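You operate a simulated robot arm through the tools that you are given. There is no shell and no other tool. Be economical: measure what you need, move in short steps, check, and stop when the job is done.

Carry out the task below with a simulated robot arm. There is one attempt and no reset: what you move stays moved.

TASK
Stack the shade jar that says "11%" from the door end of the mixing table on top of the shade jar labelled "12%".
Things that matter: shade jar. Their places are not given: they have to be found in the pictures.

The check looks at the end state, three seconds after you hand in, the way a careful person would. Anything else that was tipped, shoved, dropped, spilled or broken makes it a failure.

THE ROBOT
A 7-joint arm with a two-finger parallel gripper, fixed in place. Base frame: the origin is at the foot of the arm, x ahead of it, y to its left, z up; the work surface is at about z = 0. Lengths are in m, angles in degrees, forces in N, time in s.
With the tool pointing down near the work surface it reaches from about 0.24 to 0.62 m from the base axis. Its first joint turns from -66.0 to 66.0 degrees. Payload 2.6 kg.
The tool frame sits at the grasp point between the pads (the TCP): z along the fingers, y along the line on which they close. The tips reach 0.03 m beyond it. Largest opening 0.094 m; finger width 0.028, thickness 0.01; the body of the gripper, 0.05 by 0.096 m, starts 0.055 m behind the TCP.
Orientation is told as [roll, pitch, yaw] about the base's x, y, z axes, in that order, counted from this pose: with the fingers straight down and closing along the base's y, the tool's x points along the base's -x, its y along +y and its z along -z.

THE INTERFACE
- The arm moves only by the tool drive_tool. Its argument "steps" is a list of rows, each a list of 5 numbers: the shift along the tool's x, y, z in m, then the turn about the tool's z in degrees, then the opening, from 0 (shut) to 1 (fully open). In form: [[x, y, z, yaw, jaw], ...]. A call has 1 to 10 rows; each row is the pose to reach, as a shift and turn from the pose commanded when the call began, along the tool's axes at that moment. Rows are played at 5 a second. More than 0.05 m and 8.6 degrees between two rows, or a gripper value outside its range, and nothing of the call is played. Where a pose cannot be reached the arm comes as near as it can. A force on the tool above 40 N (or 10 N above the force at the start of the call, whichever is more), or a blocked arm, ends the call early, and 0.2 s more pass. Each finger travels about 0.072 m/s and halts on what it meets, pressing with about 36 N; the grip force reading is that of the motor and also rises with nothing between the fingers. The clock runs only during rows and for 0.2 s after the last one: add rows that repeat a pose to give the fingers time. It gives the time, the measured TCP pose, the force on the tool (base axes), the opening and the grip force at its end, in the units of the frame above (readings bear some noise), and new pictures: "pictures" is both (left out), scene, wrist or none.
- Cameras (640 x 400 px; columns grow to the right, rows downward): "scene" is fixed at [0.0491, 0.4374, 0.5471]; the picture's right is [-0.67, -0.75, 0.00], its down [-0.54, 0.48, -0.70] and it looks along [0.52, -0.46, -0.72] (base axes); focal length 302 px, centre (320, 200). "wrist" rides on the gripper at [-0.037, 0, -0.058] in the tool frame; the picture's right is [0.00, -1.00, 0.00], its down [0.97, 0.00, -0.24] and it looks along [0.24, 0.00, 0.97] (tool axes); focal length 218 px, centre (320, 200).
- locate(camera, pixels): for up to 12 pixels [column, row] of the newest picture of that camera ("zoom" is the newest enlarged one), the place [x, y, z] in the base frame of the surface seen there, good to about 0.003 m, but the place of the scene camera against the robot may be out by one fixed shift of up to 0.018 m in any direction. No time passes.
- enlarge(camera, box): a new picture of the part [left, top, right, bottom] of that camera's present view, enlarged. No time passes.
- close_job(): hands the job in; it is judged then, once.

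Work in short steps. Measure before you move; look again where a grasp or a placing could have gone wrong, and mend it. You have 60 turns and 120 pictures in all, those below and enlarged ones among them. Open the gripper and draw the arm clear of the work before you hand the job in, unless the task says otherwise; then end with one line.

The tools are called after "Emit:" as a command line: name --pt "numbers of a row" for each row, then --argument value for the rest, lists and objects as JSON in quotes. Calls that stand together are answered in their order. drive_tool: Moves the arm, as the interface text tells. Its arguments: {"type":"object","properties":{"steps":{"type":"array"},"pictures":{"type":"string","enum":["both","scene","wrist","none"]}},"required":["steps"]} The other tools are called the same way: locate (camera, pixels) gives the place of the surface under pixels of a picture; enlarge (camera, box) takes an enlarged picture of a part of a camera's view; close_job () hands the job in.

At the start:

```text
time_s: 0.0
position: [0.3955, 0.16, 0.27]
ee_rot: [0.0, -0.1, 0.0]
ft_force: [-0.4, 0.4, 0.6]
width: 0.0937
grasp_force: 0.1
```

scene: 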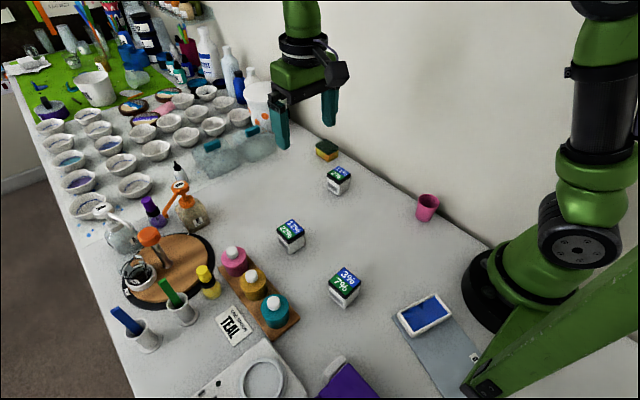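
wrist: 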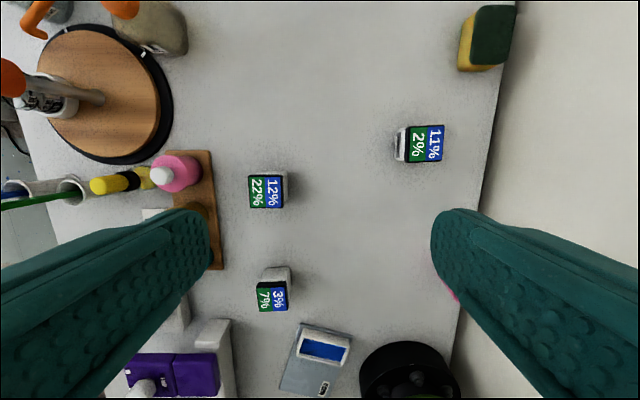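

The wrist picture shows three jars: 11%/2% at (425,143), 12%/22% at (267,191), 3%/7% at (272,290). I enlarge to confirm the labels and measure.

Emit:
enlarge --camera "wrist" --box '[230, 100, 470, 250]'

Emit:
enlarge --camera "scene" --box '[260, 130, 420, 320]'

Emit:
locate --camera "wrist" --pixels '[[411, 127], [444, 126], [443, 161], [410, 161], [400, 145], [250, 176], [283, 176], [283, 207], [250, 207], [267, 191], [340, 190]]'

```text
2.67 times, centred on (350, 175) of wrist
```

zoom: 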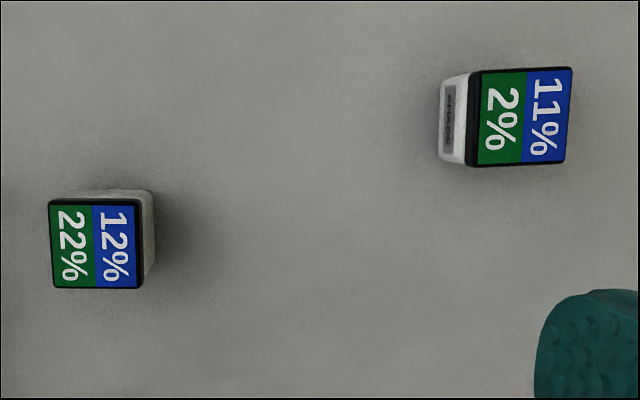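

```text
2.11 times, centred on (340, 225) of scene
```

zoom: 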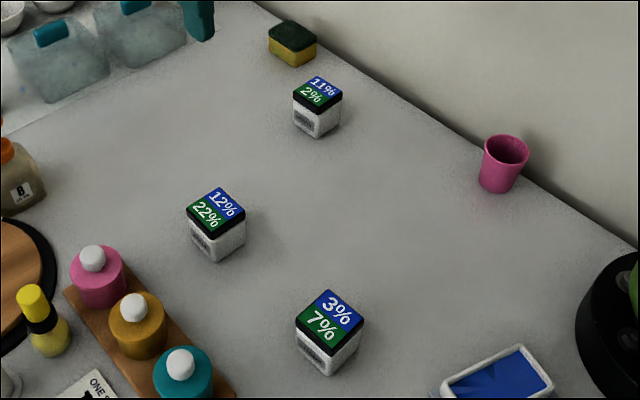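

```text
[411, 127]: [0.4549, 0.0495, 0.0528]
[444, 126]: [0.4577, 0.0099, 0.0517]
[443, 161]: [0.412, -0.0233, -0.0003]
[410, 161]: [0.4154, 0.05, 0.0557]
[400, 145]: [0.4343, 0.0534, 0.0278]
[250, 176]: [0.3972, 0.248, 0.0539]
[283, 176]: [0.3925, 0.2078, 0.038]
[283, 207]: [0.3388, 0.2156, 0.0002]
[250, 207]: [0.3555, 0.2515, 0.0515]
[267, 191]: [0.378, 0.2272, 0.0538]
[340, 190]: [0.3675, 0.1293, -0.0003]
```

The 11% jar is centred near (0.435, 0.030) and the 12% jar near (0.377, 0.229), each about 0.053 tall. I check how close the wall, sponge and cup are before going over the jar.

Emit:
locate --camera "wrist" --pixels '[[424.6, 143.5], [266, 191.5], [490, 145], [478, 200], [520, 150], [475, 70], [465, 35], [186, 165], [500, 120]]'

Emit:
drive_tool --pt "-0.01 -0.033 0.015 0 1" --pt "-0.02 -0.066 0.03 0 1" --pt "-0.03 -0.1 0.05 0 1" --pt "-0.04 -0.13 0.07 0 1" --pt "-0.04 -0.13 0.07 0 1"

```text
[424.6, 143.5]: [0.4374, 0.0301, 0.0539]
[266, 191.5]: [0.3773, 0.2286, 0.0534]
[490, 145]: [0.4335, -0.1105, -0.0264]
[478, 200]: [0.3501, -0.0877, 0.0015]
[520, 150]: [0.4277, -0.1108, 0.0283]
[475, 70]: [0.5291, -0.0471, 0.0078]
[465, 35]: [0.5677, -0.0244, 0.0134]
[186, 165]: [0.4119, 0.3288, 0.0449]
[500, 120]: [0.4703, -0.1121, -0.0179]
```

```text
time_s: 1.2
position: [0.4341, 0.0289, 0.1995]
ee_rot: [0.0, 0.0, -0.1]
ft_force: [0.7, 0.4, 0.7]
width: 0.0941
grasp_force: 0.0
```

scene: 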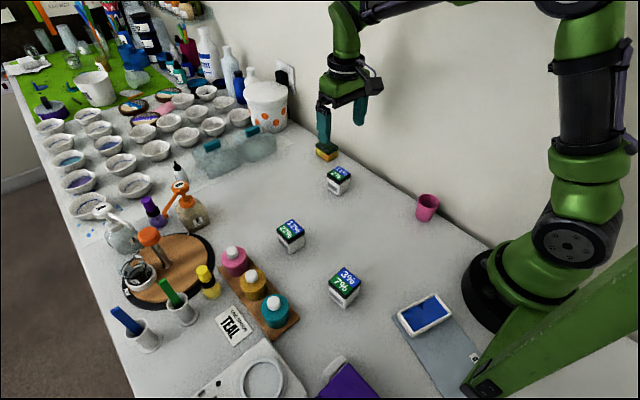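
wrist: 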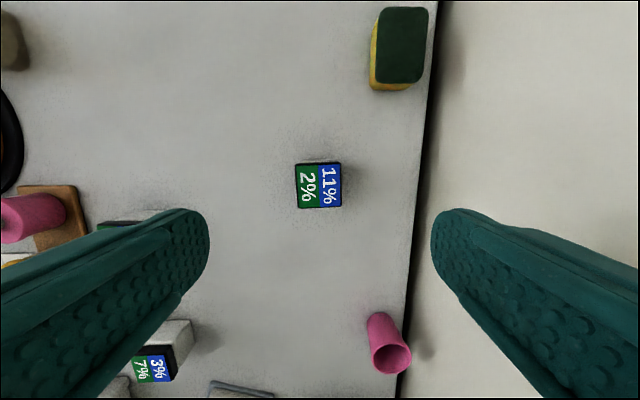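

The gripper is above the jar, which shows at about (319,185), and the wall at y ≈ -0.11 leaves room. I enlarge and measure its centre and yaw.

Emit:
enlarge --camera "wrist" --box '[272, 155, 368, 215]'

Emit:
locate --camera "wrist" --pixels '[[297, 167], [340, 165], [340, 205], [299, 206], [319, 186], [297, 186], [340, 186]]'

```text
6.67 times, centred on (320, 185) of wrist
```

zoom: 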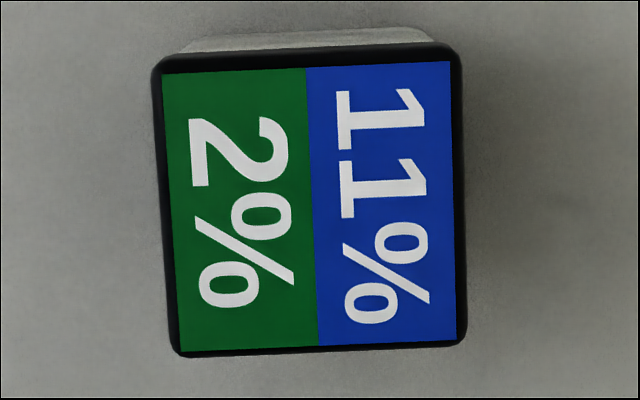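

```text
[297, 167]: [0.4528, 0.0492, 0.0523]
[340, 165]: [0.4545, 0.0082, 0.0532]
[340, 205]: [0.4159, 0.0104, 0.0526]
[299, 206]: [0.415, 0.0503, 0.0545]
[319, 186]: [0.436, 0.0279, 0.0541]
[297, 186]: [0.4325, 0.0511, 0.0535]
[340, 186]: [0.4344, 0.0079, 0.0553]
```

The jar centre is at (0.436, 0.029), it is 0.043 wide, and it is turned about +2.7°. I align and descend to z≈0.037 with the jaws open.

Emit:
drive_tool --pt "-0.002 0 0.03 -2.7 1" --pt "-0.002 0 0.06 -2.7 1" --pt "-0.002 0 0.09 -2.7 1" --pt "-0.002 0 0.115 -2.7 1" --pt "-0.002 0 0.14 -2.7 1" --pt "-0.002 0 0.155 -2.7 1" --pt "-0.002 0 0.163 -2.7 1" --pt "-0.002 0 0.163 -2.7 1"

```text
time_s: 3.0
position: [0.4378, 0.0296, 0.0385]
ee_rot: [0.0, 0.0, 2.7]
ft_force: [-0.1, -0.5, 0.1]
width: 0.094
grasp_force: 0.1
```

scene: 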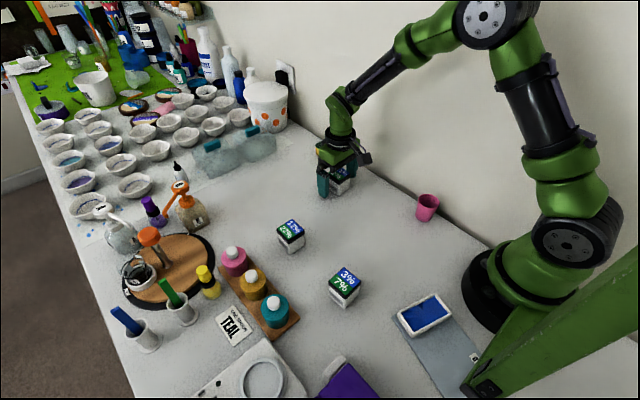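
wrist: 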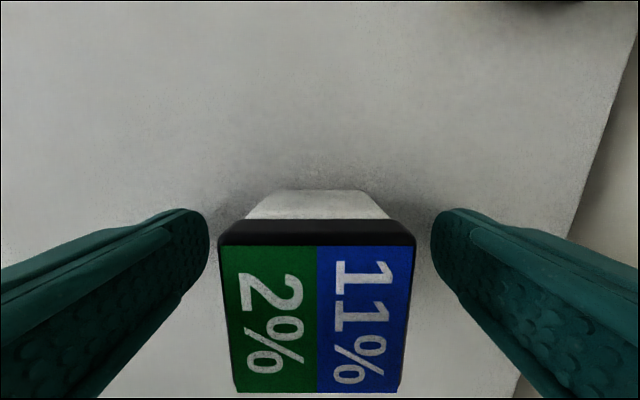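

The jar (cap centre ~ (317,318)) sits between the pads. I close on it.

Emit:
drive_tool --pt "0 0 0 0 0.7" --pt "0 0 0 0 0.5" --pt "0 0 0 0 0.3" --pt "0 0 0 0 0.2" --pt "0 0 0 0 0.2" --pictures "wrist"

```text
time_s: 4.2
position: [0.4383, 0.0286, 0.0376]
ee_rot: [0.1, 0.0, 2.7]
ft_force: [0.0, -0.1, 0.2]
width: 0.0477
grasp_force: 35.9
```

wrist: 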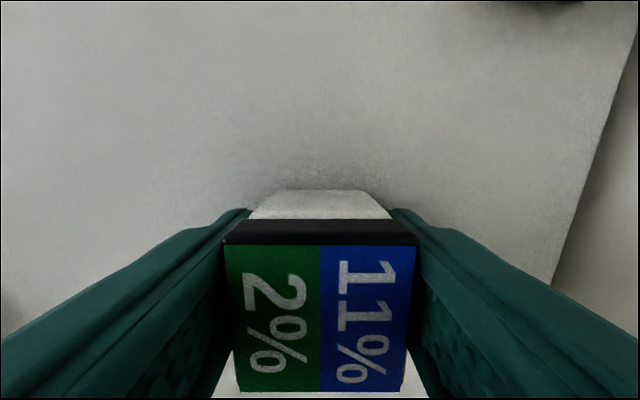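

It is gripped at width 0.048 with 36 N. I lift it straight up.

Emit:
drive_tool --pt "0 0 -0.01 0 0.2" --pt "0 0 -0.03 0 0.2" --pt "0 0 -0.06 0 0.2" --pt "0 0 -0.09 0 0.2" --pt "0 0 -0.12 0 0.2" --pt "0 0 -0.13 0 0.2" --pt "0 0 -0.13 0 0.2"

```text
time_s: 5.8
position: [0.4377, 0.0324, 0.1685]
ee_rot: [-0.1, 0.0, 2.7]
ft_force: [0.9, 0.4, -0.4]
width: 0.0477
grasp_force: 36.2
```

scene: 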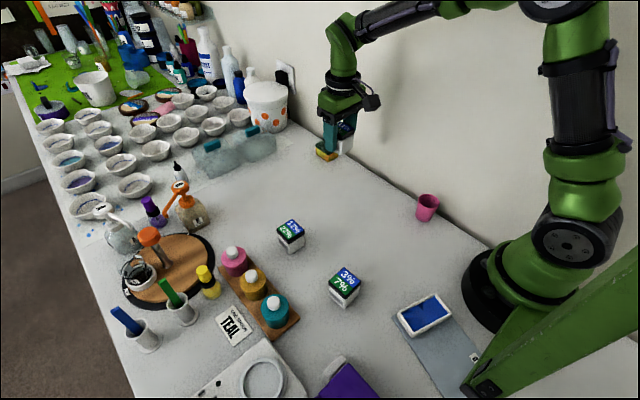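
wrist: 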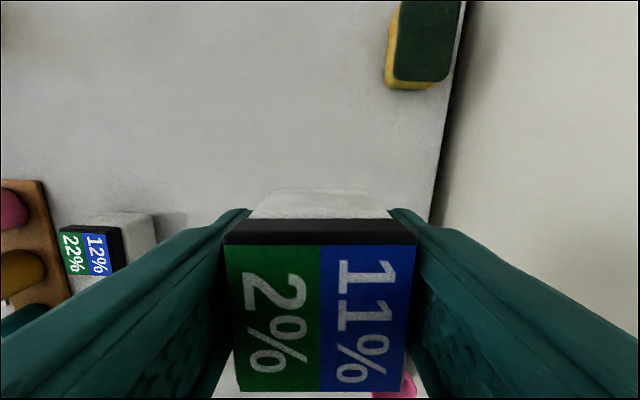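

The jar is held and clear. I carry it to a spot short of the 12% jar so the wrist camera can see that jar ahead of the held one and measure it accurately.

Emit:
drive_tool --pt "0.015 0.023 0 0 0.2" --pt "0.03 0.046 0 0 0.2" --pt "0.047 0.07 0 0 0.2" --pt "0.064 0.095 0 0 0.2" --pt "0.081 0.12 0 0 0.2" --pt "0.098 0.145 0 0 0.2" --pt "0.115 0.17 0 0 0.2" --pt "0.13 0.192 0 0 0.2" --pt "0.1385 0.2058 0 0 0.2" --pt "0.1385 0.2058 0 0 0.2"

```text
time_s: 8.0
position: [0.29, 0.2295, 0.1688]
ee_rot: [0.0, -0.1, 2.7]
ft_force: [-0.6, 0.2, -1.4]
width: 0.0476
grasp_force: 36.3
```

scene: 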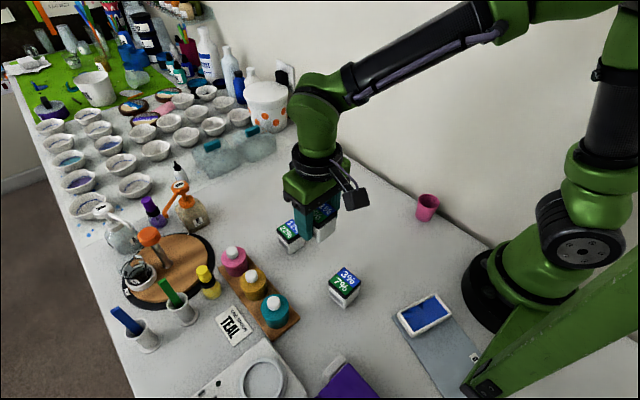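
wrist: 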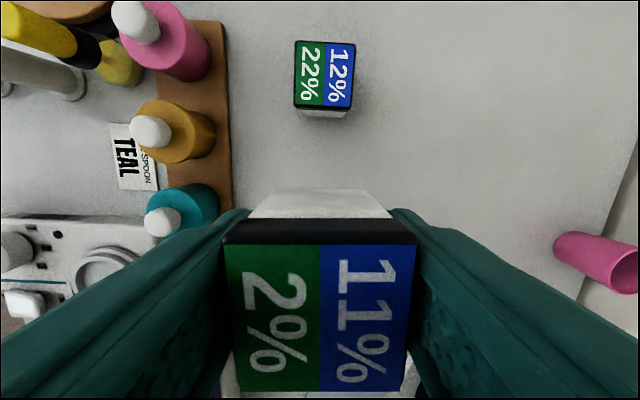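

The 12% jar is at (324,75) in the picture. I enlarge both jars to measure their corners.

Emit:
enlarge --camera "wrist" --box '[276, 30, 372, 120]'

Emit:
locate --camera "wrist" --pixels '[[297, 43], [353, 46], [350, 104], [297, 102], [324, 74], [230, 248], [409, 248], [237, 388], [403, 388], [320, 315], [320, 210]]'

```text
4.44 times, centred on (324, 75) of wrist
```

zoom: 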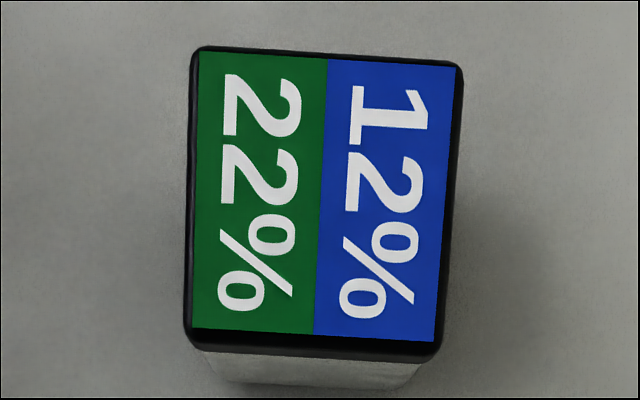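

```text
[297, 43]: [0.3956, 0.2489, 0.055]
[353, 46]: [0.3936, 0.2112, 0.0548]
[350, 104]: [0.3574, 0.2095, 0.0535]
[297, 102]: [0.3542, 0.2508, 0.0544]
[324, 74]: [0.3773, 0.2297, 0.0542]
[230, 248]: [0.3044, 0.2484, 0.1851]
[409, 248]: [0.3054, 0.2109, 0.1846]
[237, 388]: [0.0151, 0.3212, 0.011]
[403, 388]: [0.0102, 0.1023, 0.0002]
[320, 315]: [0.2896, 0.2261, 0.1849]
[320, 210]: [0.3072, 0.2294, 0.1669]
```

The 12% jar is centred at (0.377, 0.229) with yaw about 0. The held jar sits about 3 mm behind the TCP in x, so the TCP goal is (0.380, 0.229) with the yaw turned back by 2.5°. I move there, staying about 2.5 cm above, and check.

Emit:
drive_tool --pt "-0.022 -0.001 0 1 0.2" --pt "-0.045 -0.0023 0 2 0.2" --pt "-0.068 -0.0034 0 2.5 0.2" --pt "-0.0899 -0.0045 0 2.5 0.2" --pt "-0.0899 -0.0045 0.02 2.5 0.2" --pt "-0.0899 -0.0045 0.04 2.5 0.2" --pt "-0.0899 -0.0045 0.05 2.5 0.2" --pt "-0.0899 -0.0045 0.05 2.5 0.2"

Emit:
enlarge --camera "scene" --box '[240, 170, 352, 270]'

```text
time_s: 9.8
position: [0.3805, 0.2289, 0.1182]
ee_rot: [-0.1, 0.0, 0.2]
ft_force: [-0.1, -0.9, -0.3]
width: 0.0479
grasp_force: 36.3
```

scene: 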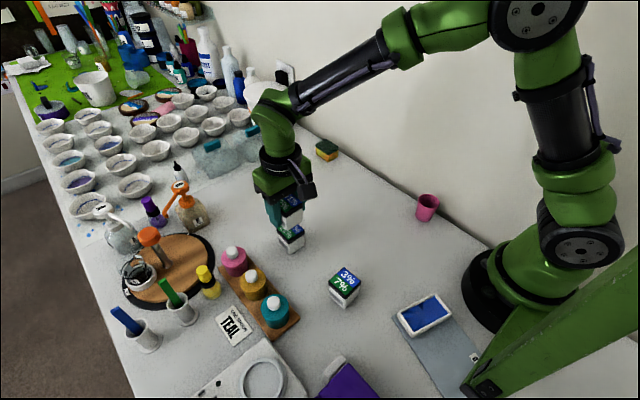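
wrist: 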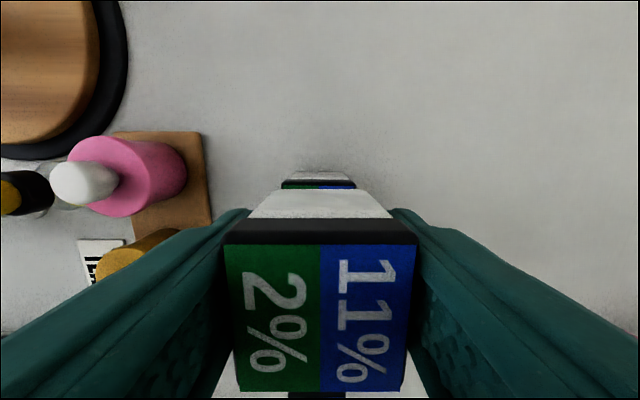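

```text
4.00 times, centred on (296, 220) of scene
```

zoom: 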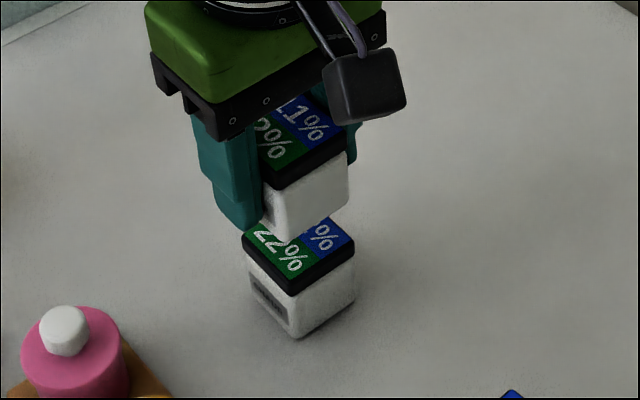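

The lower cap spans columns 282–356 (centre 319), matching the held jar's centre at 319. I descend slowly to just above contact and look again.

Emit:
drive_tool --pt "0 0 0.008 0 0.2" --pt "0 0 0.015 0 0.2" --pt "0 0 0.021 0 0.2" --pt "0 0 0.021 0 0.2" --pictures "wrist"

Emit:
enlarge --camera "scene" --box '[260, 180, 340, 260]'

```text
time_s: 10.8
position: [0.3793, 0.2268, 0.0946]
ee_rot: [0.0, 0.0, 0.3]
ft_force: [0.0, 0.0, -1.3]
width: 0.0478
grasp_force: 36.3
```

wrist: 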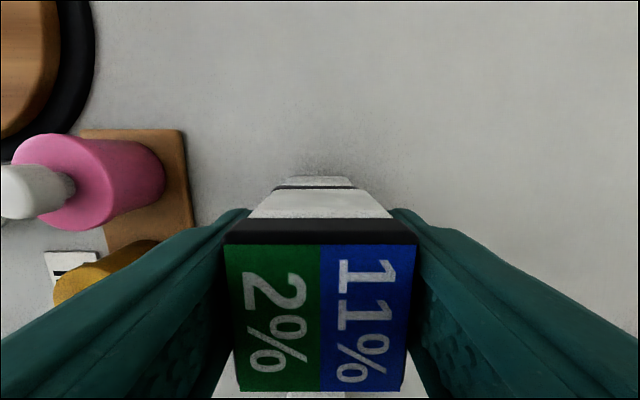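

```text
5.00 times, centred on (300, 220) of scene
```

zoom: 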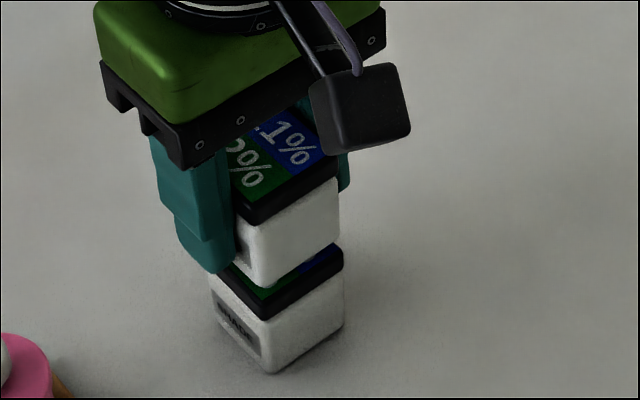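

The gap looks like a few mm. I enlarge the wrist view to check the sideways alignment before contact.

Emit:
enlarge --camera "wrist" --box '[240, 160, 400, 260]'

```text
4.00 times, centred on (320, 210) of wrist
```

zoom: 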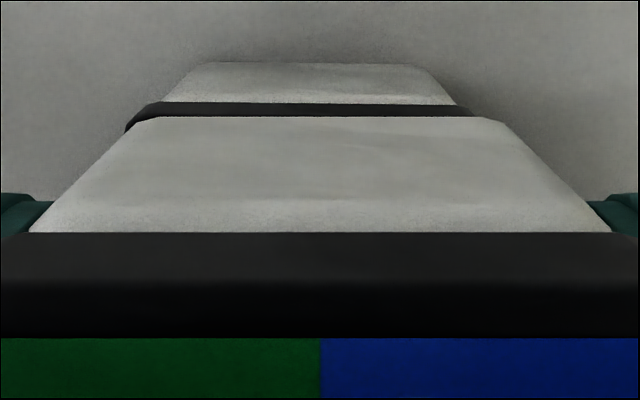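

The upper jar is about 1 mm off toward -y. I correct by +1 mm and lower it in 1 mm steps.

Emit:
drive_tool --pt "0 0.001 0 0 0.2" --pt "0 0.001 0.001 0 0.2" --pt "0 0.001 0.002 0 0.2" --pt "0 0.001 0.003 0 0.2" --pt "0 0.001 0.003 0 0.2" --pictures "none"

Emit:
enlarge --camera "scene" --box '[260, 180, 340, 260]'

```text
time_s: 12.0
position: [0.3802, 0.2297, 0.0934]
ee_rot: [0.0, 0.0, 0.2]
ft_force: [-0.5, 0.1, -0.1]
width: 0.048
grasp_force: 36.6
```

```text
5.00 times, centred on (300, 220) of scene
```

zoom: 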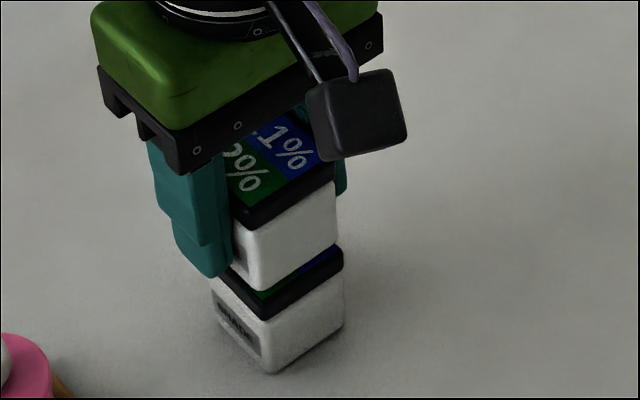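

There is still no contact force. I continue down in 1 mm steps.

Emit:
drive_tool --pt "0 0 0.001 0 0.2" --pt "0 0 0.002 0 0.2" --pt "0 0 0.002 0 0.2" --pictures "none"

Emit:
enlarge --camera "wrist" --box '[240, 160, 400, 260]'

```text
time_s: 12.8
position: [0.3799, 0.23, 0.0918]
ee_rot: [0.0, 0.0, 0.2]
ft_force: [-1.0, -0.1, 1.6]
width: 0.0475
grasp_force: 35.6
```

```text
4.00 times, centred on (320, 210) of wrist
```

zoom: 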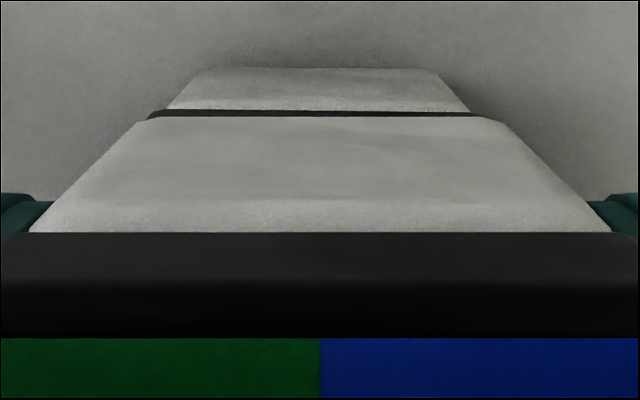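

The centring is good: the lower cap spans 148–482 (centre 315) and the upper base is centred near 316. Contact is close, so I step down further.

Emit:
drive_tool --pt "0 0 0.001 0 0.2" --pt "0 0 0.001 0 0.2" --pictures "none"

Emit:
enlarge --camera "scene" --box '[260, 180, 340, 260]'

```text
time_s: 13.4
position: [0.3806, 0.23, 0.0913]
ee_rot: [0.2, -0.1, 0.0]
ft_force: [-4.8, -5.0, 19.1]
width: 0.0478
grasp_force: 35.8
```

```text
5.00 times, centred on (300, 220) of scene
```

zoom: 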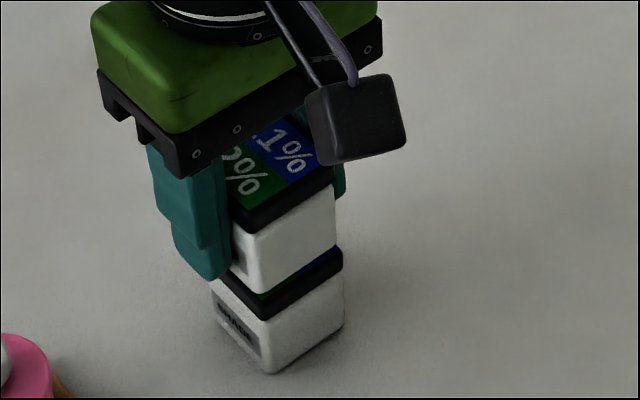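

Contact reads 19 N. I ease off slightly and open the jaws slowly.

Emit:
drive_tool --pt "0 0 -0.0007 0 0.2" --pt "0 0 -0.0007 0 0.5" --pt "0 0 -0.0007 0 0.6" --pt "0 0 -0.0007 0 0.75" --pt "0 0 -0.0007 0 0.9" --pt "0 0 -0.0007 0 0.9"

```text
time_s: 14.8
position: [0.3801, 0.2295, 0.0917]
ee_rot: [0.0, -0.1, 0.2]
ft_force: [-0.3, 0.6, 0.0]
width: 0.0846
grasp_force: 0.0
```

scene: 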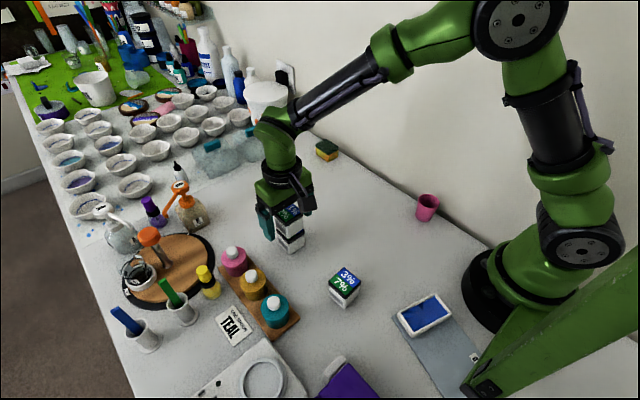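
wrist: 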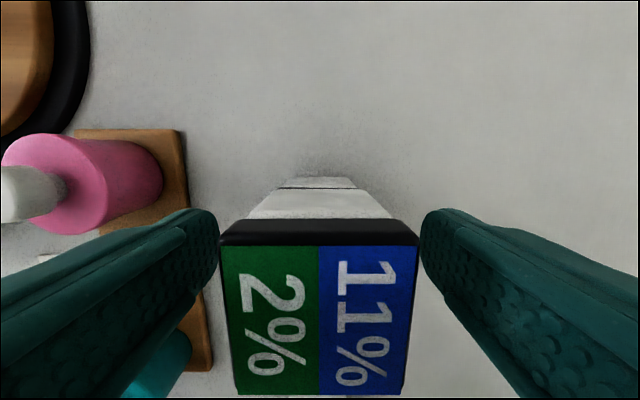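

The jar rests on the stack and both fingers are clear of it. I retreat straight up.

Emit:
drive_tool --pt "0 0 -0.015 0 0.9" --pt "0 0 -0.04 0 0.9" --pt "0 0 -0.075 0 0.9" --pt "0 0 -0.11 0 0.9" --pt "0 0 -0.145 0 0.9" --pt "0.0 -0.04 -0.16 0 0.9" --pt "0.0 -0.08 -0.16 0 0.9" --pt "0.0 -0.1 -0.16 0 0.9"

Emit:
enlarge --camera "scene" --box '[250, 170, 346, 260]'

```text
time_s: 16.6
position: [0.3788, 0.1281, 0.2521]
ee_rot: [0.0, 0.1, 0.2]
ft_force: [-0.2, 0.2, -0.5]
width: 0.0847
grasp_force: 0.0
```

scene: 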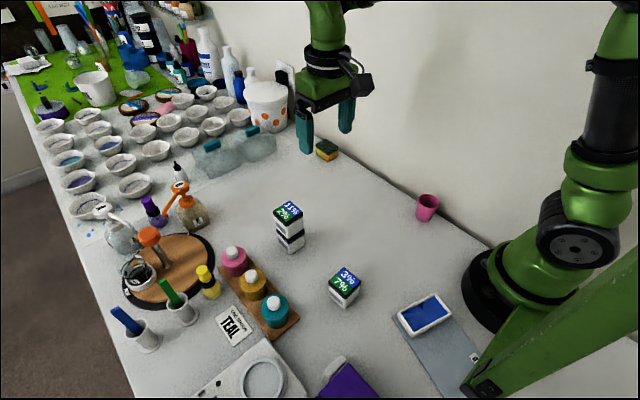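
wrist: 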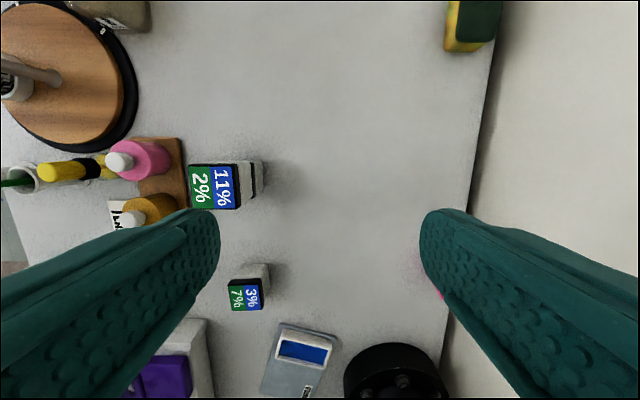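

```text
4.44 times, centred on (298, 215) of scene
```

zoom: 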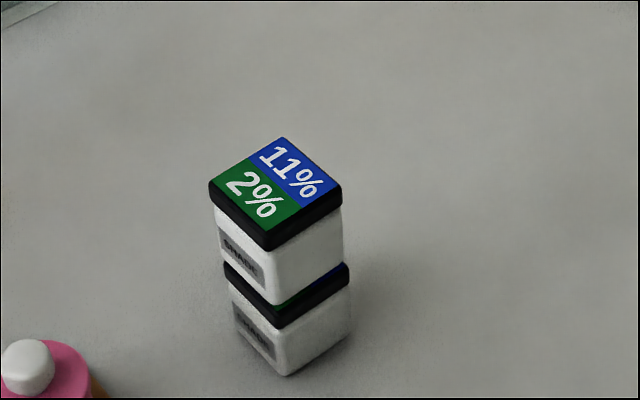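

The stack is upright and aligned, nothing else has moved, and the arm is clear, so I hand in.

Emit:
close_job

```text
The job is handed in.
```

The "11%" jar is stacked squarely on the "12%" jar, the gripper is open and clear of it, and nothing else looks moved; it was the only jar marked "11%" in the pictures, so I took it as the one from the door end.
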